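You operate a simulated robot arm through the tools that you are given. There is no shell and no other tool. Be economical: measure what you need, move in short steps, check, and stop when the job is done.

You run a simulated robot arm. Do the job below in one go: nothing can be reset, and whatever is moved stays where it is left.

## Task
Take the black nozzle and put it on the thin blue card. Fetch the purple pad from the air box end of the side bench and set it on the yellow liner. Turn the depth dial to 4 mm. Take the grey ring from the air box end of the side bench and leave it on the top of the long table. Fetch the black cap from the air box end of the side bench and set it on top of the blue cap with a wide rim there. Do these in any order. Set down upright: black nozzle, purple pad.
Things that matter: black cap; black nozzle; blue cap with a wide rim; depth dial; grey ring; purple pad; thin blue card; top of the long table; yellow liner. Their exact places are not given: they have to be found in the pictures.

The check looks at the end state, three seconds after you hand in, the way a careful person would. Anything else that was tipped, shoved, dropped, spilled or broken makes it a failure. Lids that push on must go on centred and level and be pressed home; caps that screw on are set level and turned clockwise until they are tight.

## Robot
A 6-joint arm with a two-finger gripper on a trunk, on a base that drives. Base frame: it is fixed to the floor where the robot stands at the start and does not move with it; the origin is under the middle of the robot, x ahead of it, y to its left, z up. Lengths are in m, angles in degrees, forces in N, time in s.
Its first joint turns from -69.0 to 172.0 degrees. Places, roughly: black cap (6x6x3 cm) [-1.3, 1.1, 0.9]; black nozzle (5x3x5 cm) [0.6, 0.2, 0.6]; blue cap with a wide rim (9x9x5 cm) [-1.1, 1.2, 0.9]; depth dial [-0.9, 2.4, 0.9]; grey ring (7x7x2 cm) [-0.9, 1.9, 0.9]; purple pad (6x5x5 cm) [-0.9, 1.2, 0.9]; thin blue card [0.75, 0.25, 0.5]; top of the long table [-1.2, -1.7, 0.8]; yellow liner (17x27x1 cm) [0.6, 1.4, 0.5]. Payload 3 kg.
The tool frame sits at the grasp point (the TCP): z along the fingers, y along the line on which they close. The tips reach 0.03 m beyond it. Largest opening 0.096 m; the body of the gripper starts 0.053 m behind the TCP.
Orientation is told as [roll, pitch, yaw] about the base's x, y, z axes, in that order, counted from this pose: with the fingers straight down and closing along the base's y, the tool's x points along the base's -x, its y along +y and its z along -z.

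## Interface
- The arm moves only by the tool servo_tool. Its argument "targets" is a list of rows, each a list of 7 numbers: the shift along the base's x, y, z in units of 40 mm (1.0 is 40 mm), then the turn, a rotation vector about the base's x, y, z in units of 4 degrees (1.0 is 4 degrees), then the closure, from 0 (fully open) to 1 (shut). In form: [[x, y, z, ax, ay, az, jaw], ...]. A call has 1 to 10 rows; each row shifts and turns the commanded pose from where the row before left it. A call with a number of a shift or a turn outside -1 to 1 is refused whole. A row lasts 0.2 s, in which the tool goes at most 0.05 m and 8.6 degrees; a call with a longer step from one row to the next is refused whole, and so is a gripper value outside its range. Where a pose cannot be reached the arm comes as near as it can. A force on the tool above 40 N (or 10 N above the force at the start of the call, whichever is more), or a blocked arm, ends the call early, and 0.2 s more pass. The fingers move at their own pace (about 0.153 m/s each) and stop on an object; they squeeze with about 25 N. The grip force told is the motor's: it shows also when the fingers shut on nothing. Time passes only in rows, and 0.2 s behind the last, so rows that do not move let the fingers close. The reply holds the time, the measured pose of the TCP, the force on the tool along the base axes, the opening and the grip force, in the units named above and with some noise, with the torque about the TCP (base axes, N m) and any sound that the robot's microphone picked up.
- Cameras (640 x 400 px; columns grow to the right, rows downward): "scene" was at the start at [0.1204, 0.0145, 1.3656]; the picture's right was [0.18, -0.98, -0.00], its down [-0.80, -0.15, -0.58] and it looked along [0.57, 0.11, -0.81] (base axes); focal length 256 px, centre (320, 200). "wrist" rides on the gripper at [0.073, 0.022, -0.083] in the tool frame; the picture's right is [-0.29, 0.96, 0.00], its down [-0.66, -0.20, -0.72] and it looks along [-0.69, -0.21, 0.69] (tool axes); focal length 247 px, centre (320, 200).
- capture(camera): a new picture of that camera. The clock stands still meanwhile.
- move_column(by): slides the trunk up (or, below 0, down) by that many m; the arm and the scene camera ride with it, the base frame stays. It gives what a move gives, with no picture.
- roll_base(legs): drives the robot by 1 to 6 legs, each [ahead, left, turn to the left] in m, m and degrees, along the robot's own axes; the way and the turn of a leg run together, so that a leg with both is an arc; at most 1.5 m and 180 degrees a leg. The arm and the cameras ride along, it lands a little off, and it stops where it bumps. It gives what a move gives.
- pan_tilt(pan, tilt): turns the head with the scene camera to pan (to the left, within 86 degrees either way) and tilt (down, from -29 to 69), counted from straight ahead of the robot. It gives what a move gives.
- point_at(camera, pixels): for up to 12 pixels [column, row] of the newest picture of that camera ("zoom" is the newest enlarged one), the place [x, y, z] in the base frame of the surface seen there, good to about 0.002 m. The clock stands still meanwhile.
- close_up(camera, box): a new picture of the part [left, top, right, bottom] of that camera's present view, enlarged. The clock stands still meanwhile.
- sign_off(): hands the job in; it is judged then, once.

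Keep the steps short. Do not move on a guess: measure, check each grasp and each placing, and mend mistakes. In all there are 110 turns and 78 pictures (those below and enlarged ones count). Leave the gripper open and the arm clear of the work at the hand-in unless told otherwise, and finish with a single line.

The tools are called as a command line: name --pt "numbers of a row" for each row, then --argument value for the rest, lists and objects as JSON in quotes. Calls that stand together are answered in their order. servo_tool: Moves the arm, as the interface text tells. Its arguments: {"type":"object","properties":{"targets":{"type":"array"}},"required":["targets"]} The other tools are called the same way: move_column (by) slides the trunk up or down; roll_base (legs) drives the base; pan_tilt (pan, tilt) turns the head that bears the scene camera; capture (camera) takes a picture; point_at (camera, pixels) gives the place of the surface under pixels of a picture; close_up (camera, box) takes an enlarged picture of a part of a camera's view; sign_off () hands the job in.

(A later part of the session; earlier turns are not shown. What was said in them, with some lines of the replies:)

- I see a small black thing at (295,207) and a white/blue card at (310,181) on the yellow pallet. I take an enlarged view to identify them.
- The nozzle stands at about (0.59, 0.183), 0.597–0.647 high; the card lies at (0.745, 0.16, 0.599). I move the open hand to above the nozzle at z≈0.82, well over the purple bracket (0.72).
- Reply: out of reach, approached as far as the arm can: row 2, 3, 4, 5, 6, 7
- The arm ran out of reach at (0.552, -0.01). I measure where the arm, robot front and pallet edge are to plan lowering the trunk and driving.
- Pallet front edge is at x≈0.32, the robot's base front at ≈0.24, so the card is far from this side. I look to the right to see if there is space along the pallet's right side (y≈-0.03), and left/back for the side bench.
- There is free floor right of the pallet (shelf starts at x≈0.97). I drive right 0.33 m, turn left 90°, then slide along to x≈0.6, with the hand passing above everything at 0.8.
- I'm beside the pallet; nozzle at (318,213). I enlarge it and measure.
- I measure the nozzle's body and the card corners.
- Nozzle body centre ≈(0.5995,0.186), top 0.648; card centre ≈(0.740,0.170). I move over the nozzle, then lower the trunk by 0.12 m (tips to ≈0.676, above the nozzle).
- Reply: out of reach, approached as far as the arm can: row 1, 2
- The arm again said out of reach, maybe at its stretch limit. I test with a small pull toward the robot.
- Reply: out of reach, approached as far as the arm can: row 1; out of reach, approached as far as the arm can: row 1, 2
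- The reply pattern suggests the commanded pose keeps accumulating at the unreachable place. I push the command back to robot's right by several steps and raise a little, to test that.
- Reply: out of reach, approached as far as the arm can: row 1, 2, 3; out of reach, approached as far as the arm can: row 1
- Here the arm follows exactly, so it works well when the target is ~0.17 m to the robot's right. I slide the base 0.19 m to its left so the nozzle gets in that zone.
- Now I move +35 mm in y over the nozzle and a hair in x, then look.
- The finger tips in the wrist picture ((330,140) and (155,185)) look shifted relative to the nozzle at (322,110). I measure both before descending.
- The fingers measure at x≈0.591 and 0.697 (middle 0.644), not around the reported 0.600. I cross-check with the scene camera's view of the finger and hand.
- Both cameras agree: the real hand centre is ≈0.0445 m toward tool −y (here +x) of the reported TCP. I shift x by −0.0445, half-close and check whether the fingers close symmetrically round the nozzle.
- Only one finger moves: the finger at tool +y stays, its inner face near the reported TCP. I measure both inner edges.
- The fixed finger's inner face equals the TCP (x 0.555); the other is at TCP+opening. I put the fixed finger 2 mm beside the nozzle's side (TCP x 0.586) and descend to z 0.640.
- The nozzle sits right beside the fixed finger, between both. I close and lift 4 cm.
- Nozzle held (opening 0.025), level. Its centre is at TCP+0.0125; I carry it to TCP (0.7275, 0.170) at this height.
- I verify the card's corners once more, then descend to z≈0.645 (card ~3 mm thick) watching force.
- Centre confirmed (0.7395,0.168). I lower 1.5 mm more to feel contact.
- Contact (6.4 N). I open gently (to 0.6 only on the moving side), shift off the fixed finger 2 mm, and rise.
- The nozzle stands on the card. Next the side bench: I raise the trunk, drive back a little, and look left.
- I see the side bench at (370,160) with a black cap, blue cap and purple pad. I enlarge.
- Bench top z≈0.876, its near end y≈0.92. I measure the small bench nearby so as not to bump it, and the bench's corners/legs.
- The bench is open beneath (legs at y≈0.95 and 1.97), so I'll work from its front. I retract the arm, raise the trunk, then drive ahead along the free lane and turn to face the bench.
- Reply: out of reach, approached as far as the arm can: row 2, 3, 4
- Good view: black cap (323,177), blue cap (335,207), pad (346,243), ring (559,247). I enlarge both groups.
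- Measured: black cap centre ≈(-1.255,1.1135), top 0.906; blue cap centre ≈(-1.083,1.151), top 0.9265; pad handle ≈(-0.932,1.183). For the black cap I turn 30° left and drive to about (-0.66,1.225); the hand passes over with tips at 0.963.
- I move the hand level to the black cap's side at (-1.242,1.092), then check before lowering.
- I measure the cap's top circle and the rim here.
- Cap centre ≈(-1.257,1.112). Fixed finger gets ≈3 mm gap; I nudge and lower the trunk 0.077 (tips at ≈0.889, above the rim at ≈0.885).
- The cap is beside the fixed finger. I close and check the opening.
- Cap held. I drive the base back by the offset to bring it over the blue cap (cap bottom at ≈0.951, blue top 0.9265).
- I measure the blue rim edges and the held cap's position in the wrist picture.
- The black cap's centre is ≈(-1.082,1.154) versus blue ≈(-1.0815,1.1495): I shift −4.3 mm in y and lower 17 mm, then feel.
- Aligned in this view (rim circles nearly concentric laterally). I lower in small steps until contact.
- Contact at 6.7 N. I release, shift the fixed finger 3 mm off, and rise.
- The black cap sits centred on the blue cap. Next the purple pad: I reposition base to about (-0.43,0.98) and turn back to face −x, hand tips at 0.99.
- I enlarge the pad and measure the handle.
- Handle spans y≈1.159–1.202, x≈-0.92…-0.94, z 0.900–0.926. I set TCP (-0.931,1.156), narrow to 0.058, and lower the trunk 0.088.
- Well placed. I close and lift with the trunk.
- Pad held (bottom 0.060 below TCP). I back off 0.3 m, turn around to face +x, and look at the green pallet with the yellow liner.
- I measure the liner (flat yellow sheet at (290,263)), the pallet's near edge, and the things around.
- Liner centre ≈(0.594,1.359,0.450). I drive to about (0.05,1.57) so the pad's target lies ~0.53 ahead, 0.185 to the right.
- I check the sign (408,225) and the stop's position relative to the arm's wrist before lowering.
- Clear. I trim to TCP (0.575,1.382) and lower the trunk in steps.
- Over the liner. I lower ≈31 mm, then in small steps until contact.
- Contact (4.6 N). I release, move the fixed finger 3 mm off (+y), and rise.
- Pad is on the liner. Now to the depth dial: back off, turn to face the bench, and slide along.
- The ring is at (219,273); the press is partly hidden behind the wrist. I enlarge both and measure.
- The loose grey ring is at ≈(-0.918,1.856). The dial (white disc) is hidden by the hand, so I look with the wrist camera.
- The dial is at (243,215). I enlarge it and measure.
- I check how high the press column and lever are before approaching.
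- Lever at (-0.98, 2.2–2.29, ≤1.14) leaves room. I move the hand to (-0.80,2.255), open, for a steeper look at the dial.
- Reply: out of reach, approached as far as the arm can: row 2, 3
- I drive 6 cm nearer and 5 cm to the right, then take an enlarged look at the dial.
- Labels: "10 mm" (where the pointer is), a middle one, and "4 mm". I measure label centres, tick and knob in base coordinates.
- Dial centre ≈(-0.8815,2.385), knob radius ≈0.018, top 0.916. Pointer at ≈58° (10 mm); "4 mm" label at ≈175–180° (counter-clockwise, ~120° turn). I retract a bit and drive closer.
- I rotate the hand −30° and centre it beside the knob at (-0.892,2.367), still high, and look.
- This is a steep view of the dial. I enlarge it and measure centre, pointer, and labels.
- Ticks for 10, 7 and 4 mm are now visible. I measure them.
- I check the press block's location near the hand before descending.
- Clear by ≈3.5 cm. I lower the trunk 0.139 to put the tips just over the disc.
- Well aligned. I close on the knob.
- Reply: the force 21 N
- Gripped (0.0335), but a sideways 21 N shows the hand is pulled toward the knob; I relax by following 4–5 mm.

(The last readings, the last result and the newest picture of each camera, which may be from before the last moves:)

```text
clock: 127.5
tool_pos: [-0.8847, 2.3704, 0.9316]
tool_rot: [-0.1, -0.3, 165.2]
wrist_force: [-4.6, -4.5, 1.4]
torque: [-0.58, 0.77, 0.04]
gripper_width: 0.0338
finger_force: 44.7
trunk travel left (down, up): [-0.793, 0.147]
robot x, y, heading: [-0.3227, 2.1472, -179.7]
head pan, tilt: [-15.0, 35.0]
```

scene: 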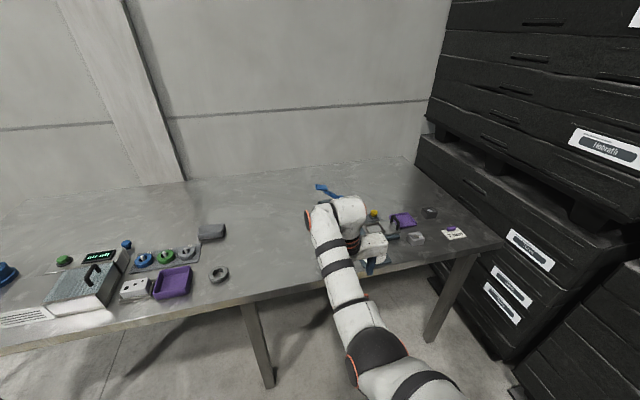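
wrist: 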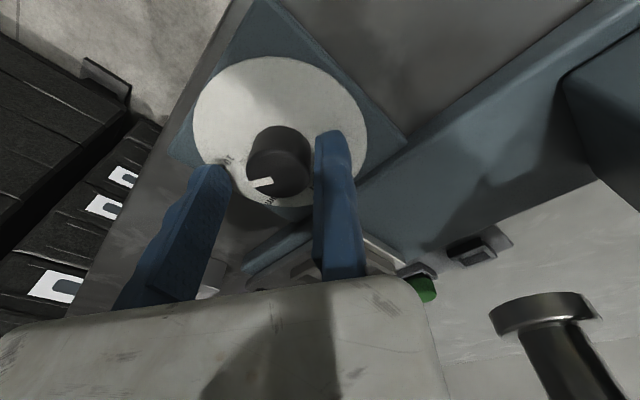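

The rotation works (150→165°, modest forces). I continue to 210°.

servo_tool --pt "0.0269 -0.0053 0 0 0 0.9375 1" --pt "0.0269 -0.0053 0 0 0 0.9375 1" --pt "0.0273 -0.0018 0 0 0 0.9375 1" --pt "0.0273 -0.0018 0 0 0 0.9375 1" --pt "0.0273 0.0018 0 0 0 0.9375 1" --pt "0.0273 0.0018 0 0 0 0.9375 1" --pt "0 0 0 0 0 0 1"

servo_tool --pt "0.0269 0.0053 0 0 0 0.9375 1" --pt "0.0269 0.0053 0 0 0 0.9375 1" --pt "0.026 0.0088 0 0 0 0.9375 1" --pt "0.026 0.0088 0 0 0 0.9375 1" --pt "0.0246 0.0121 0 0 0 0.9375 1" --pt "0.0246 0.0121 0 0 0 0.9375 1" --pt "0 0 0 0 0 0 1"

capture --camera "wrist"

```text
clock: 129.1
tool_pos: [-0.8772, 2.3714, 0.9305]
tool_rot: [0.0, -0.3, -172.3]
wrist_force: [-5.6, -3.5, 3.9]
torque: [-0.64, 0.78, 0.09]
gripper_width: 0.0335
finger_force: 44.8
trunk travel left (down, up): [-0.793, 0.147]
robot x, y, heading: [-0.3214, 2.1474, -179.6]
head pan, tilt: [-15.0, 35.0]
```

```text
clock: 130.7
tool_pos: [-0.8714, 2.3729, 0.9313]
tool_rot: [-0.1, -0.3, -149.8]
wrist_force: [-9.0, -1.6, 7.6]
torque: [-0.31, 0.07, 0.15]
gripper_width: 0.0336
finger_force: 44.7
trunk travel left (down, up): [-0.793, 0.147]
robot x, y, heading: [-0.3275, 2.1502, -179.6]
head pan, tilt: [-15.0, 35.0]
```

```text
18 pictures are left
```

wrist: 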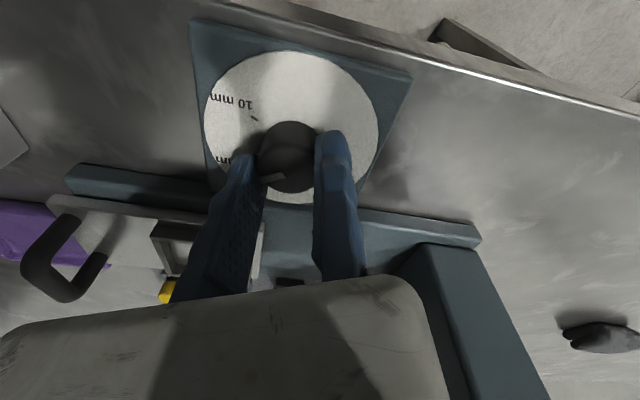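

Knob follows; pointer near 7 mm now. I open, clear the fixed finger 3 mm, and check the pose.

servo_tool --pt "0 0 0 0 0 0 0.5" --pt "0.0375 -0.065 0 0 0 0 0.4" --pt "0 0 0 0 0 0 0.4"

```text
clock: 131.5
tool_pos: [-0.869, 2.3718, 0.9314]
tool_rot: [-0.1, -0.2, -150.0]
wrist_force: [0.9, -0.3, 0.7]
torque: [0.03, 0.02, -0.02]
gripper_width: 0.0577
finger_force: 0.0
trunk travel left (down, up): [-0.793, 0.147]
robot x, y, heading: [-0.3224, 2.1525, -179.7]
head pan, tilt: [-15.0, 35.0]
```

servo_tool --pt "-0.018 -0.07 0 0 0 0 0.4" --pt "-0.029 -0.0143 0 0 0 -0.9375 0.4" --pt "-0.029 -0.0143 0 0 0 -0.9375 0.4" --pt "-0.0307 -0.0105 0 0 0 -0.9375 0.4" --pt "-0.0307 -0.0105 0 0 0 -0.9375 0.4" --pt "-0.0318 -0.0063 0 0 0 -0.9375 0.4" --pt "-0.0318 -0.0063 0 0 0 -0.9375 0.4" --pt "-0.0323 -0.0021 0 0 0 -0.9375 0.4" --pt "-0.0323 -0.0021 0 0 0 -0.9375 0.4" --pt "0 0 0 0 0 0 0.4"

servo_tool --pt "-0.0323 0.0021 0 0 0 -0.9375 0.4" --pt "-0.0323 0.0021 0 0 0 -0.9375 0.4" --pt "-0.0318 0.0063 0 0 0 -0.9375 0.4" --pt "-0.0318 0.0063 0 0 0 -0.9375 0.4" --pt "-0.0307 0.0105 0 0 0 -0.9375 0.4" --pt "-0.0307 0.0105 0 0 0 -0.9375 0.4" --pt "-0.029 0.0143 0 0 0 -0.9375 0.4" --pt "-0.029 0.0143 0 0 0 -0.9375 0.4" --pt "0 0 0 0 0 0 0.4"

close_up --camera "wrist" --box '[180, 40, 404, 220]'

```text
clock: 133.7
tool_pos: [-0.8806, 2.3661, 0.9315]
tool_rot: [-0.1, -0.4, -179.9]
wrist_force: [0.2, 0.2, 0.1]
torque: [-0.03, 0.05, 0.0]
gripper_width: 0.0574
finger_force: 0.0
trunk travel left (down, up): [-0.793, 0.147]
robot x, y, heading: [-0.3265, 2.1516, -179.5]
head pan, tilt: [-15.0, 35.0]
```

```text
clock: 135.7
tool_pos: [-0.8897, 2.3684, 0.9309]
tool_rot: [-0.1, -0.3, 150.0]
wrist_force: [-0.5, -0.2, 0.4]
torque: [0.0, -0.02, 0.0]
gripper_width: 0.0578
finger_force: 0.1
trunk travel left (down, up): [-0.793, 0.147]
robot x, y, heading: [-0.3256, 2.1504, -179.7]
head pan, tilt: [-15.0, 35.0]
```

```text
2.22 times, centred on (292, 130) of wrist
```

zoom: 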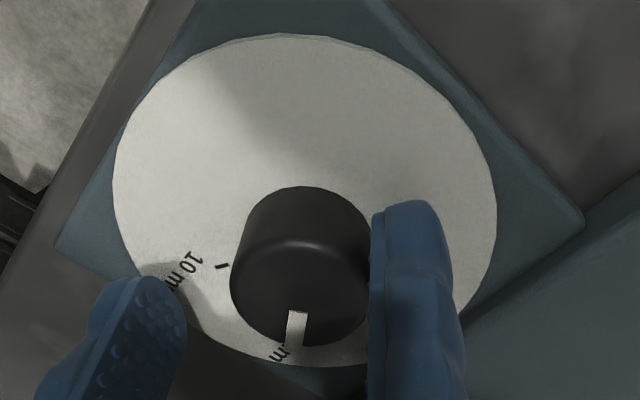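

The pointer is now near 7 mm. I measure its angle.

point_at --camera "zoom" --pixels '[[297, 316], [296, 330], [295, 343], [222, 267]]'

```text
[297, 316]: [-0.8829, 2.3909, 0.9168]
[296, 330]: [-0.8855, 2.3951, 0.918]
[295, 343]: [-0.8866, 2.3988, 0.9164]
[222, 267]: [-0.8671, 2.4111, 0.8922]
```

Turned exactly 60° (pointer ≈118°, 7 mm tick 119°). Ticks are 60° apart, so one more 60° reaches 4 mm. I grip again.

servo_tool --pt "0.04 0.07 0 0 0 0 0.5" --pt "0 0 0 0 0 0 0.8" --pt "0 0 0 0 0 0 1" --pt "0 0 0 0 0 0 1"

```text
clock: 136.7
tool_pos: [-0.8875, 2.3726, 0.9307]
tool_rot: [-0.1, -0.3, 150.1]
wrist_force: [2.0, 3.0, -0.2]
torque: [0.09, -0.12, 0.01]
gripper_width: 0.0336
finger_force: 45.1
trunk travel left (down, up): [-0.793, 0.147]
robot x, y, heading: [-0.3225, 2.1508, -179.9]
head pan, tilt: [-15.0, 35.0]
```

Low side force. I turn +60° in two calls.

servo_tool --pt "0.0246 -0.0121 0 0 0 0.9375 1" --pt "0.0246 -0.0121 0 0 0 0.9375 1" --pt "0.026 -0.0088 0 0 0 0.9375 1" --pt "0.026 -0.0088 0 0 0 0.9375 1" --pt "0.0269 -0.0053 0 0 0 0.9375 1" --pt "0.0269 -0.0053 0 0 0 0.9375 1" --pt "0.0273 -0.0018 0 0 0 0.9375 1" --pt "0.0273 -0.0018 0 0 0 0.9375 1" --pt "0 0 0 0 0 0 1"

servo_tool --pt "0.0273 0.0018 0 0 0 0.9375 1" --pt "0.0273 0.0018 0 0 0 0.9375 1" --pt "0.0269 0.0053 0 0 0 0.9375 1" --pt "0.0269 0.0053 0 0 0 0.9375 1" --pt "0.026 0.0088 0 0 0 0.9375 1" --pt "0.026 0.0088 0 0 0 0.9375 1" --pt "0.0246 0.0121 0 0 0 0.9375 1" --pt "0.0246 0.0121 0 0 0 0.9375 1" --pt "0 0 0 0 0 0 1"

servo_tool --pt "0 0 0 0 0 0 0.5" --pt "0.03 -0.06 0 0 0 0 0.3" --pt "0 0 0.5 0 0 0 0.3" --pt "0 0 0.8 0 0 0 0" --pt "0 0 0.8 0 0 0 0" --pt "0 0 0 0 0 0 0"

close_up --camera "wrist" --box '[180, 0, 404, 140]'

```text
clock: 138.7
tool_pos: [-0.8791, 2.3711, 0.9307]
tool_rot: [0.0, -0.3, -179.8]
wrist_force: [-0.4, 9.3, 5.6]
torque: [0.44, -0.49, -0.03]
gripper_width: 0.0331
finger_force: 45.2
trunk travel left (down, up): [-0.793, 0.147]
robot x, y, heading: [-0.3252, 2.1516, -179.6]
head pan, tilt: [-15.0, 35.0]
```

```text
clock: 140.7
tool_pos: [-0.8705, 2.3738, 0.9303]
tool_rot: [-0.1, -0.4, -149.8]
wrist_force: [-3.4, 15.4, 8.6]
torque: [0.51, 0.19, -0.09]
gripper_width: 0.0333
finger_force: 45.0
trunk travel left (down, up): [-0.793, 0.147]
robot x, y, heading: [-0.3262, 2.1482, -179.9]
head pan, tilt: [-15.0, 35.0]
```

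```text
clock: 142.1
tool_pos: [-0.8867, 2.3693, 1.0061]
tool_rot: [0.0, -0.3, -149.9]
wrist_force: [0.7, 0.1, -0.5]
torque: [-0.01, -0.04, 0.04]
gripper_width: 0.0962
finger_force: 0.1
out of reach, approached as far as the arm can: row 4, 5
trunk travel left (down, up): [-0.793, 0.147]
robot x, y, heading: [-0.3284, 2.1467, -180.1]
head pan, tilt: [-15.0, 35.0]
```

```text
2.86 times, centred on (292, 70) of wrist
```

zoom: 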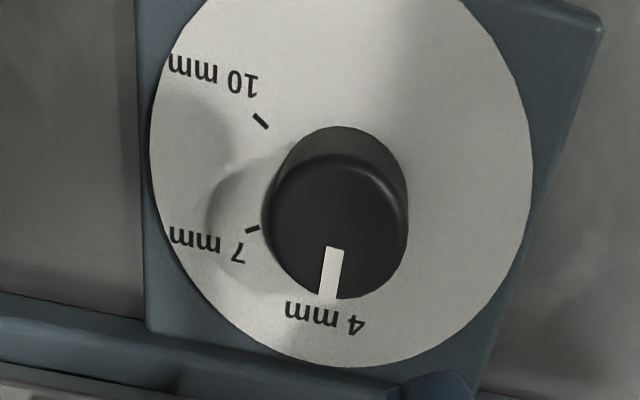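

The pointer sits at "4 mm". I measure the pointer's angle to be sure.

point_at --camera "zoom" --pixels '[[333, 255], [330, 275], [328, 292], [260, 121], [252, 229], [275, 200], [405, 210], [338, 165], [318, 297]]'

close_up --camera "wrist" --box '[265, 70, 329, 125]'

```text
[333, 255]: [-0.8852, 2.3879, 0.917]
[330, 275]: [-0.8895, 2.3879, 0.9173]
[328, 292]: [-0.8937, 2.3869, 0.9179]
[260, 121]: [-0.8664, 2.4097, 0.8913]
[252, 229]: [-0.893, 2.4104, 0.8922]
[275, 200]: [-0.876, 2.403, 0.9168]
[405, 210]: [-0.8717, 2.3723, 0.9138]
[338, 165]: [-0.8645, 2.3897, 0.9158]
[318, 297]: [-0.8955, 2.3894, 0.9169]
```

```text
7.27 times, centred on (297, 98) of wrist
```

zoom: 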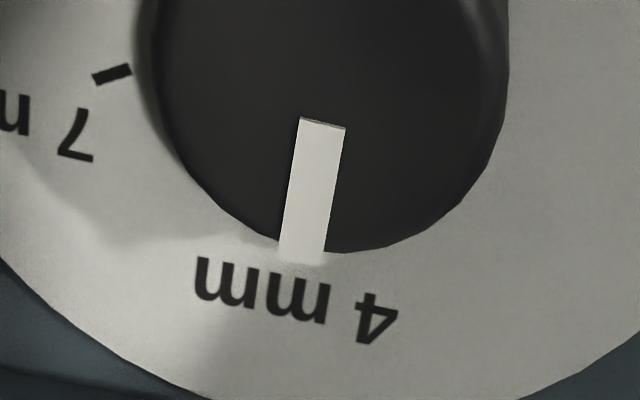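

Dial reads 4 mm (pointer ≈180°, on the 4 tick). Next the ring: raise, back off 0.2 m, slide 0.55 m to the robot's left, then straighten the hand.

move_column --by 0.12

roll_base --legs '[[-0.2, 0, 0], [0, 0.55, 0]]'

servo_tool --pt "0.2 0 -0.2 0 0 -0.94 0" --pt "0.2 0 -0.2 0 0 -0.94 0" --pt "0.2 0 -0.2 0 0 -0.94 0" --pt "0.2 0 -0.2 0 0 -0.94 0" --pt "0.2 0 -0.2 0 0 -0.94 0" --pt "0 0 0 0 0 -0.94 0" --pt "0 0 0 0 0 -0.94 0" --pt "0 0 0 0 0 -0.94 0" --pt "0 0 0 0 0 0 0"

```text
clock: 143.6
tool_pos: [-0.8881, 2.37, 1.1264]
tool_rot: [0.0, -0.3, -149.8]
wrist_force: [0.6, 0.1, -0.6]
torque: [-0.01, 0.02, 0.0]
gripper_width: 0.0959
finger_force: 0.1
trunk travel left (down, up): [-0.913, 0.027]
robot x, y, heading: [-0.3294, 2.1509, -179.8]
head pan, tilt: [-15.0, 35.0]
```

```text
clock: 148.0
tool_pos: [-0.6807, 1.823, 1.1262]
tool_rot: [-0.1, -0.3, -149.8]
wrist_force: [0.3, 0.5, -0.4]
torque: [-0.04, -0.01, -0.02]
gripper_width: 0.096
finger_force: 0.1
trunk travel left (down, up): [-0.913, 0.027]
robot x, y, heading: [-0.1155, 1.6067, -179.7]
head pan, tilt: [-15.0, 35.0]
```

```text
clock: 150.0
tool_pos: [-0.6549, 1.8236, 1.078]
tool_rot: [-0.1, -0.3, -180.0]
wrist_force: [0.4, 0.7, -0.2]
torque: [-0.05, 0.0, 0.0]
gripper_width: 0.096
finger_force: 0.0
out of reach, approached as far as the arm can: row 1, 2, 4
trunk travel left (down, up): [-0.913, 0.027]
robot x, y, heading: [-0.122, 1.6025, -179.7]
head pan, tilt: [-15.0, 35.0]
```

I drive ahead 0.26 m to bring the hand over the ring and look.

roll_base --legs '[[0.262, 0, 0]]'

servo_tool --pt "0 0 -0.5 0 0 0 0" --pt "0 0 -0.5 0 0 0 0" --pt "0 0 0 0 0 0 0"

capture --camera "wrist"

```text
clock: 151.9
tool_pos: [-0.9136, 1.8236, 1.0787]
tool_rot: [-0.1, -0.2, 180.0]
wrist_force: [0.0, 0.2, -0.5]
torque: [-0.03, -0.01, 0.0]
gripper_width: 0.0958
finger_force: 0.1
trunk travel left (down, up): [-0.913, 0.027]
robot x, y, heading: [-0.3853, 1.6034, -179.6]
head pan, tilt: [-15.0, 35.0]
```

```text
clock: 152.7
tool_pos: [-0.9153, 1.8231, 1.0389]
tool_rot: [-0.1, -0.2, 179.9]
wrist_force: [0.2, 0.7, 0.5]
torque: [0.0, 0.0, 0.0]
gripper_width: 0.096
finger_force: 0.0
trunk travel left (down, up): [-0.913, 0.027]
robot x, y, heading: [-0.3813, 1.603, -179.9]
head pan, tilt: [-15.0, 35.0]
```

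```text
14 pictures are left
```

wrist: 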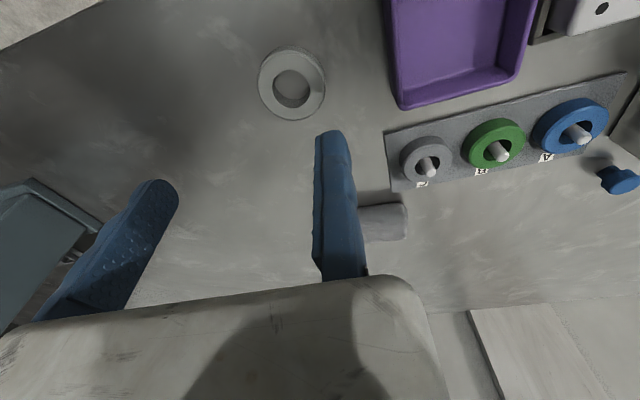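

point_at --camera "wrist" --pixels '[[262, 88], [321, 84], [292, 52], [292, 115], [275, 90], [309, 90], [396, 212], [395, 100]]'

```text
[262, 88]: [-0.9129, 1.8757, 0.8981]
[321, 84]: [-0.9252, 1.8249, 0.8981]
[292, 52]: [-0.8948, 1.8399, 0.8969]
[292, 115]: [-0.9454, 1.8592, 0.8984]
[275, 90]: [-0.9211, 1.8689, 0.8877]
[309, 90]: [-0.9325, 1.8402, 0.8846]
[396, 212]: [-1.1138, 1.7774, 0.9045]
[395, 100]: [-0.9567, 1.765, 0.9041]
```

Ring centre ≈(-0.9195,1.850), radius ≈0.031, top 0.897. I set TCP (-0.9195,1.816) and lower the trunk to z 0.911.

servo_tool --pt "-0.1 -0.175 0 0 0 0 0" --pt "0 0 0 0 0 0 0"

move_column --by -0.128

capture --camera "wrist"

```text
clock: 153.3
tool_pos: [-0.9202, 1.8169, 1.0398]
tool_rot: [-0.1, -0.3, 180.0]
wrist_force: [-0.6, -0.8, 0.4]
torque: [0.0, -0.01, -0.02]
gripper_width: 0.0963
finger_force: 0.0
trunk travel left (down, up): [-0.913, 0.027]
robot x, y, heading: [-0.3808, 1.5987, -179.7]
head pan, tilt: [-15.0, 35.0]
```

```text
clock: 154.8
tool_pos: [-0.9188, 1.8154, 0.9117]
tool_rot: [-0.1, -0.3, 179.9]
wrist_force: [-0.2, -0.2, 0.3]
torque: [-0.02, -0.01, -0.01]
gripper_width: 0.0961
finger_force: 0.0
trunk travel left (down, up): [-0.785, 0.155]
robot x, y, heading: [-0.3812, 1.6057, -180.0]
head pan, tilt: [-15.0, 35.0]
```

```text
13 pictures are left
```

wrist: 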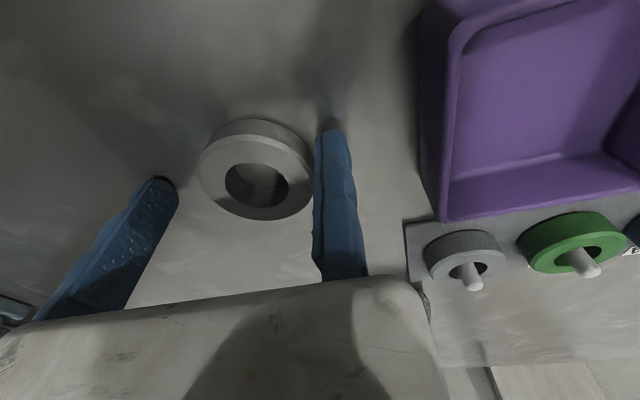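

Fingertips straddle the ring. I lower 2 mm, close, and lift.

servo_tool --pt "0 0 -0.04 0 0 0 0.2" --pt "0 0 0 0 0 0 0.5" --pt "0 0 0 0 0 0 1" --pt "0 0 0 0 0 0 1" --pt "0 0 0 0 0 0 1"

move_column --by 0.14

capture --camera "wrist"

```text
clock: 156.0
tool_pos: [-0.918, 1.8158, 0.9102]
tool_rot: [-0.1, -0.3, 179.9]
wrist_force: [-2.2, 0.0, 4.8]
torque: [0.1, 0.14, 0.02]
gripper_width: 0.0596
finger_force: 25.2
trunk travel left (down, up): [-0.785, 0.155]
robot x, y, heading: [-0.383, 1.604, -179.7]
head pan, tilt: [-15.0, 35.0]
```

```text
clock: 157.7
tool_pos: [-0.9192, 1.8159, 1.0499]
tool_rot: [-0.2, -0.1, 179.9]
wrist_force: [0.4, -0.3, 0.8]
torque: [0.0, -0.02, 0.02]
gripper_width: 0.0599
finger_force: 24.9
trunk travel left (down, up): [-0.925, 0.015]
robot x, y, heading: [-0.3806, 1.6005, -179.8]
head pan, tilt: [-15.0, 35.0]
```

```text
12 pictures are left
```

wrist: 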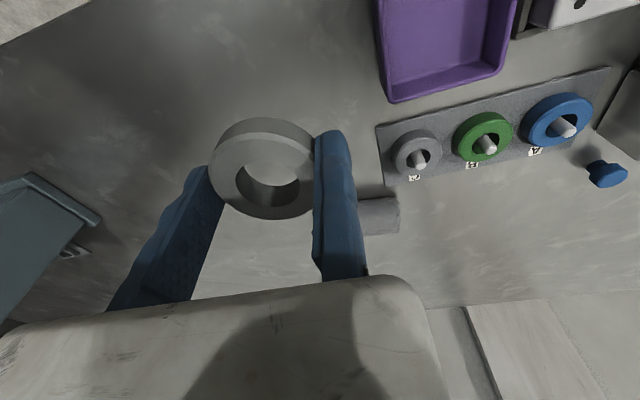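

Ring held. I back off, drive along the lane toward the long table (stop at y≈-1.0) and look there.

roll_base --legs '[[-0.3, 0, 0], [0, 1.4, 0], [0, 1.2, 0]]'

pan_tilt --pan 35 --tilt 35

capture --camera "scene"

```text
clock: 172.1
tool_pos: [-0.622, -0.7903, 1.0494]
tool_rot: [-0.1, -0.3, 179.4]
wrist_force: [0.3, 0.3, -1.0]
torque: [0.01, 0.01, 0.02]
gripper_width: 0.0599
finger_force: 25.2
trunk travel left (down, up): [-0.925, 0.015]
robot x, y, heading: [-0.0813, -1.0135, 179.9]
head pan, tilt: [-15.0, 35.0]
```

```text
clock: 173.2
tool_pos: [-0.6224, -0.7909, 1.0498]
tool_rot: [-0.2, -0.3, 179.4]
wrist_force: [-1.1, -0.4, -0.6]
torque: [0.01, 0.03, 0.04]
gripper_width: 0.0601
finger_force: 24.7
trunk travel left (down, up): [-0.925, 0.015]
robot x, y, heading: [-0.0858, -1.0058, 179.6]
head pan, tilt: [35.0, 35.0]
```

```text
11 pictures are left
```

scene: 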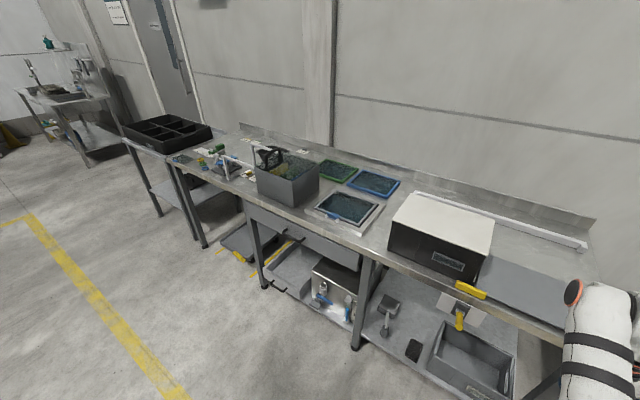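

Long table with several items. I measure candidate bare spots and nearby items.

point_at --camera "scene" --pixels '[[382, 228], [392, 195], [375, 248], [355, 222], [380, 208], [393, 245], [240, 190], [225, 188], [560, 290], [370, 258], [345, 165], [440, 200]]'

close_up --camera "scene" --box '[230, 130, 422, 270]'

```text
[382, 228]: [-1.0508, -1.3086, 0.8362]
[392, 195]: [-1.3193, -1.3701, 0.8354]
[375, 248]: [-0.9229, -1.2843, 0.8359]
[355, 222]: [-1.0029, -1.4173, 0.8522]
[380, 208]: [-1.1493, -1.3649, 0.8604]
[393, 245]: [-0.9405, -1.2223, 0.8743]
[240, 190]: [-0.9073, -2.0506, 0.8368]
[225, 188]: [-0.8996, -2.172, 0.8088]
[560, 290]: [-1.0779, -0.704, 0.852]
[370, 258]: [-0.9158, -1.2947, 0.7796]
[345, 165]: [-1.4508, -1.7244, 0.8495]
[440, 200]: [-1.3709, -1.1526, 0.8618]
```

```text
2.86 times, centred on (326, 200) of scene
```

zoom: 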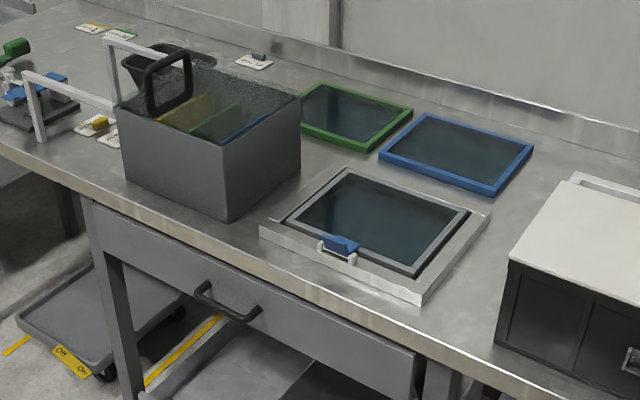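

The gap between tray and box is narrow. I look at the table's right end, which was hidden by the arm.

roll_base --legs '[[0, -0.45, 0]]'

pan_tilt --pan 25 --tilt 42

capture --camera "scene"

```text
clock: 176.0
tool_pos: [-0.6201, -0.3423, 1.0493]
tool_rot: [-0.1, -0.3, 179.6]
wrist_force: [-0.1, 0.0, 0.5]
torque: [-0.02, 0.02, -0.01]
gripper_width: 0.0597
finger_force: 24.9
trunk travel left (down, up): [-0.925, 0.015]
robot x, y, heading: [-0.0831, -0.5613, 179.8]
head pan, tilt: [35.0, 35.0]
```

```text
clock: 176.7
tool_pos: [-0.62, -0.342, 1.0495]
tool_rot: [-0.1, -0.3, 179.7]
wrist_force: [0.2, -0.1, -0.2]
torque: [-0.03, 0.01, -0.01]
gripper_width: 0.0599
finger_force: 25.2
trunk travel left (down, up): [-0.925, 0.015]
robot x, y, heading: [-0.0843, -0.5589, 179.8]
head pan, tilt: [25.0, 42.0]
```

```text
9 pictures are left
```

scene: 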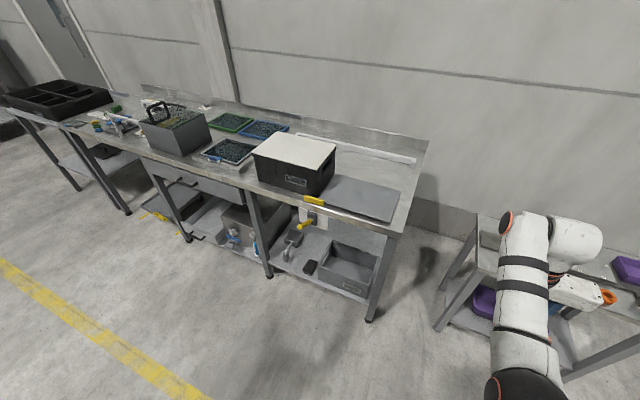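

close_up --camera "scene" --box '[230, 110, 450, 250]'

point_at --camera "scene" --pixels '[[398, 220], [401, 200], [412, 190], [404, 232], [392, 218], [360, 205], [330, 195], [425, 145], [385, 222], [380, 170], [407, 210]]'

```text
2.86 times, centred on (340, 180) of scene
```

zoom: 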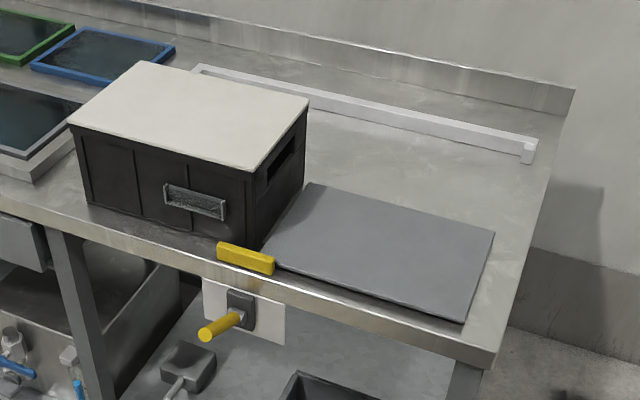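

```text
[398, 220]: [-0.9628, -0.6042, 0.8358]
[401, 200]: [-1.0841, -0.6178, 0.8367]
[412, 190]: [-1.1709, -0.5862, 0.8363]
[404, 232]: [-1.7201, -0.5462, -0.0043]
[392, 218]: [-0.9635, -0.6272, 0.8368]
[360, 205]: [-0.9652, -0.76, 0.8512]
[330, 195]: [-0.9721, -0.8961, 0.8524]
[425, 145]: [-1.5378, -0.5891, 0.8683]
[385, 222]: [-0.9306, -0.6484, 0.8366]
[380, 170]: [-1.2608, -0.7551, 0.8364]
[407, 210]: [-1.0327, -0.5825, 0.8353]
```

Bare metal lies behind the grey mat around (-1.2,-0.7). I measure the mat's back edge, the tube, the table's front edge and legs.

point_at --camera "zoom" --pixels '[[488, 238], [316, 188], [400, 213], [440, 150], [420, 120], [400, 170], [487, 360], [300, 298], [460, 395], [380, 175], [240, 160]]'

point_at --camera "scene" --pixels '[[385, 270], [370, 318], [270, 270], [350, 295]]'

```text
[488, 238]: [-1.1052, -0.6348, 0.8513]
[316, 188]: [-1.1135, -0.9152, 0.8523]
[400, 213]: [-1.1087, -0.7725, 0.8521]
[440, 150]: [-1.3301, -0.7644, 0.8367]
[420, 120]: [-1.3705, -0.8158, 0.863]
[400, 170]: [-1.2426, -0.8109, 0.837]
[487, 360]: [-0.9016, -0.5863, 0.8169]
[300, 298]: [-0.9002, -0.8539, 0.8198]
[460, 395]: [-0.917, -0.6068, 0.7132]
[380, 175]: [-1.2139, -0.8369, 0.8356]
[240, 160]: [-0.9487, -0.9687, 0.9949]
```

```text
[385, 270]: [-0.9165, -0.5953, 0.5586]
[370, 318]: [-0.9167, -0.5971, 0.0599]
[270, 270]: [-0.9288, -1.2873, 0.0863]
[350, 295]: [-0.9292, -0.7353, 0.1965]
```

Target: ring centre (-1.19,-0.72) on bare metal. I drive left 0.41 m, then ahead 0.54 m.

roll_base --legs '[[0, 0.408, 0.2], [0.535, 0, 0]]'

capture --camera "wrist"

```text
clock: 181.9
tool_pos: [-1.1569, -0.7567, 1.0499]
tool_rot: [-0.1, -0.3, -179.9]
wrist_force: [0.0, 0.8, 0.2]
torque: [-0.02, -0.03, 0.03]
gripper_width: 0.0601
finger_force: 25.3
trunk travel left (down, up): [-0.925, 0.015]
robot x, y, heading: [-0.6192, -0.9687, -179.8]
head pan, tilt: [25.0, 42.0]
```

```text
7 pictures are left
```

wrist: 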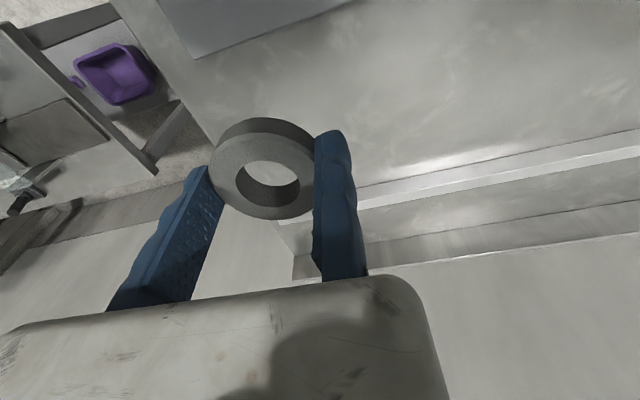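

Over the bare area. I extend 35 mm and lower the trunk 0.165.

servo_tool --pt "-0.45 0 -0.3 0 0 0 1" --pt "-0.45 0 -0.3 0 0 0 1" --pt "0 0 0 0 0 0 1"

move_column --by -0.14

capture --camera "wrist"

```text
clock: 182.7
tool_pos: [-1.1922, -0.757, 1.0252]
tool_rot: [-0.1, -0.3, -179.9]
wrist_force: [-0.2, -0.1, -0.5]
torque: [0.0, 0.0, 0.0]
gripper_width: 0.06
finger_force: 25.5
trunk travel left (down, up): [-0.925, 0.015]
robot x, y, heading: [-0.6185, -0.9745, -179.9]
head pan, tilt: [25.0, 42.0]
```

```text
clock: 184.4
tool_pos: [-1.1935, -0.7581, 0.8842]
tool_rot: [-0.1, -0.3, -179.9]
wrist_force: [0.1, -0.6, -0.1]
torque: [0.0, 0.03, 0.01]
gripper_width: 0.0599
finger_force: 25.0
trunk travel left (down, up): [-0.785, 0.155]
robot x, y, heading: [-0.6208, -0.9735, -179.7]
head pan, tilt: [25.0, 42.0]
```

```text
6 pictures are left
```

wrist: 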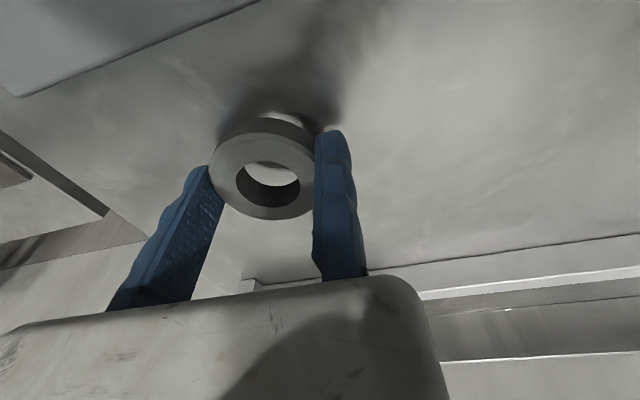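

I lower in small steps to contact (expected z≈0.870).

servo_tool --pt "0 0 -0.2 0 0 0 1" --pt "0 0 -0.1 0 0 0 1" --pt "0 0 -0.03 0 0 0 1" --pt "0 0 0 0 0 0 1"

servo_tool --pt "0 0 -0.03 0 0 0 1" --pt "0 0 -0.025 0 0 0 1" --pt "0 0 0 0 0 0 1"

```text
clock: 185.4
tool_pos: [-1.1943, -0.7583, 0.8714]
tool_rot: [0.0, -0.2, -179.9]
wrist_force: [1.2, -0.2, -1.5]
torque: [-0.01, 0.04, -0.01]
gripper_width: 0.0601
finger_force: 25.5
trunk travel left (down, up): [-0.785, 0.155]
robot x, y, heading: [-0.6186, -0.9692, -179.4]
head pan, tilt: [25.0, 42.0]
```

```text
clock: 186.2
tool_pos: [-1.1932, -0.7572, 0.8705]
tool_rot: [-0.1, -0.3, -180.0]
wrist_force: [-1.6, 0.6, 2.9]
torque: [0.01, 0.04, 0.0]
gripper_width: 0.06
finger_force: 25.1
trunk travel left (down, up): [-0.785, 0.155]
robot x, y, heading: [-0.6196, -0.9709, -179.8]
head pan, tilt: [25.0, 42.0]
```

Contact at 0.8705. I release, clear the fixed finger (−y), rise, and look.

servo_tool --pt "0 0 0 0 0 0 0.25" --pt "0 -0.07 0 0 0 0 0.1" --pt "0 0 0.5 0 0 0 0" --pt "0 0 0.8 0 0 0 0" --pt "0 0 0 0 0 0 0"

move_column --by 0.14

capture --camera "wrist"

```text
clock: 187.4
tool_pos: [-1.1929, -0.7605, 0.9224]
tool_rot: [-0.1, -0.3, -180.0]
wrist_force: [0.3, -0.6, 0.1]
torque: [0.02, 0.0, 0.01]
gripper_width: 0.0959
finger_force: 0.1
trunk travel left (down, up): [-0.785, 0.155]
robot x, y, heading: [-0.6169, -0.967, -179.8]
head pan, tilt: [25.0, 42.0]
```

```text
clock: 189.1
tool_pos: [-1.1924, -0.7598, 1.0618]
tool_rot: [-0.1, -0.3, -179.9]
wrist_force: [-0.6, -0.1, 0.6]
torque: [-0.02, 0.02, 0.0]
gripper_width: 0.096
finger_force: 0.1
trunk travel left (down, up): [-0.925, 0.015]
robot x, y, heading: [-0.6191, -0.9658, -179.7]
head pan, tilt: [25.0, 42.0]
```

```text
5 pictures are left
```

wrist: 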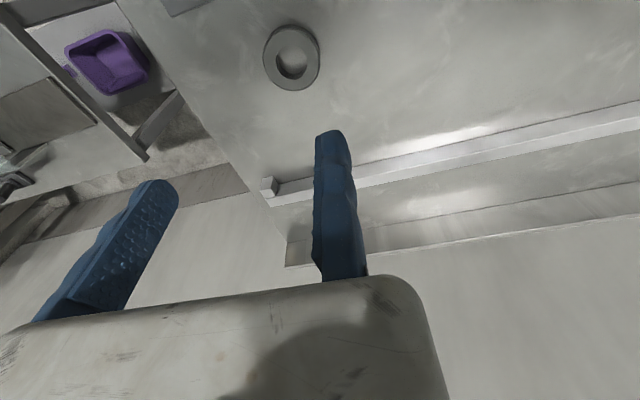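

The ring lies flat on the table. I back the robot away and take a last look at the stacked caps on the side bench.

roll_base --legs '[[-0.45, 0, 0]]'

pan_tilt --pan -66 --tilt 15

capture --camera "scene"

```text
clock: 191.8
tool_pos: [-0.7416, -0.7568, 1.0633]
tool_rot: [-0.1, -0.1, -180.1]
wrist_force: [0.3, -0.2, -0.1]
torque: [0.0, -0.03, -0.01]
gripper_width: 0.0958
finger_force: 0.0
trunk travel left (down, up): [-0.925, 0.015]
robot x, y, heading: [-0.1685, -0.9674, -179.9]
head pan, tilt: [25.0, 42.0]
```

```text
clock: 193.4
tool_pos: [-0.741, -0.7578, 1.0636]
tool_rot: [-0.1, -0.2, -180.0]
wrist_force: [0.6, -0.4, -0.6]
torque: [0.0, -0.01, -0.02]
gripper_width: 0.0959
finger_force: 0.1
trunk travel left (down, up): [-0.925, 0.015]
robot x, y, heading: [-0.1662, -0.9682, -179.6]
head pan, tilt: [-66.0, 15.0]
```

```text
4 pictures are left
```

scene: 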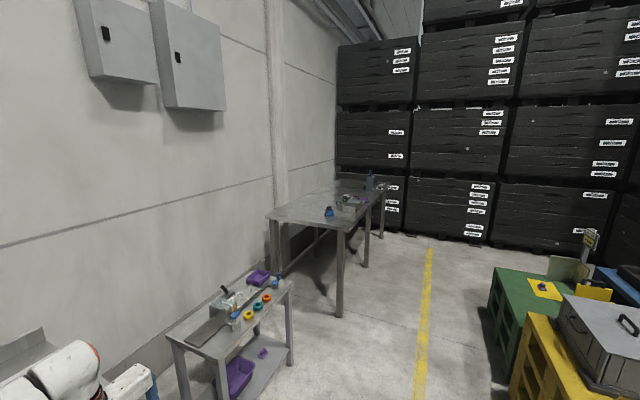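

close_up --camera "scene" --box '[300, 185, 396, 245]'

close_up --camera "scene" --box '[500, 250, 620, 325]'

```text
6.67 times, centred on (348, 215) of scene
```

zoom: 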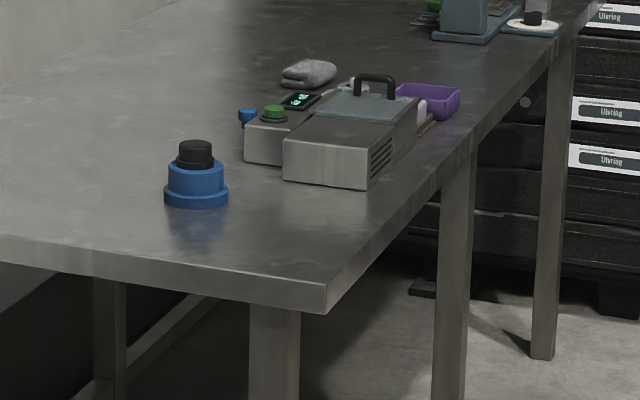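

```text
5.33 times, centred on (560, 288) of scene
```

zoom: 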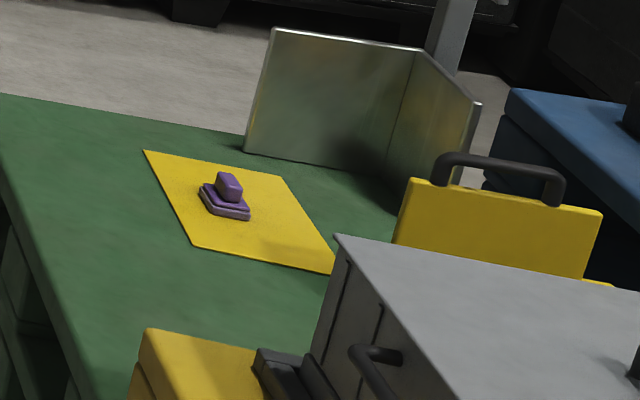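

The black cap sits level and centred on the blue cap, and the pad stands upright on the liner. The nozzle, dial and ring were checked when they were done, and the gripper is open and clear, so I hand in.

sign_off

```text
The job is handed in.
```

All five jobs are done and handed in: nozzle on the blue card, purple pad on the yellow liner, depth dial at 4 mm, grey ring on the long table, and black cap on the blue cap.
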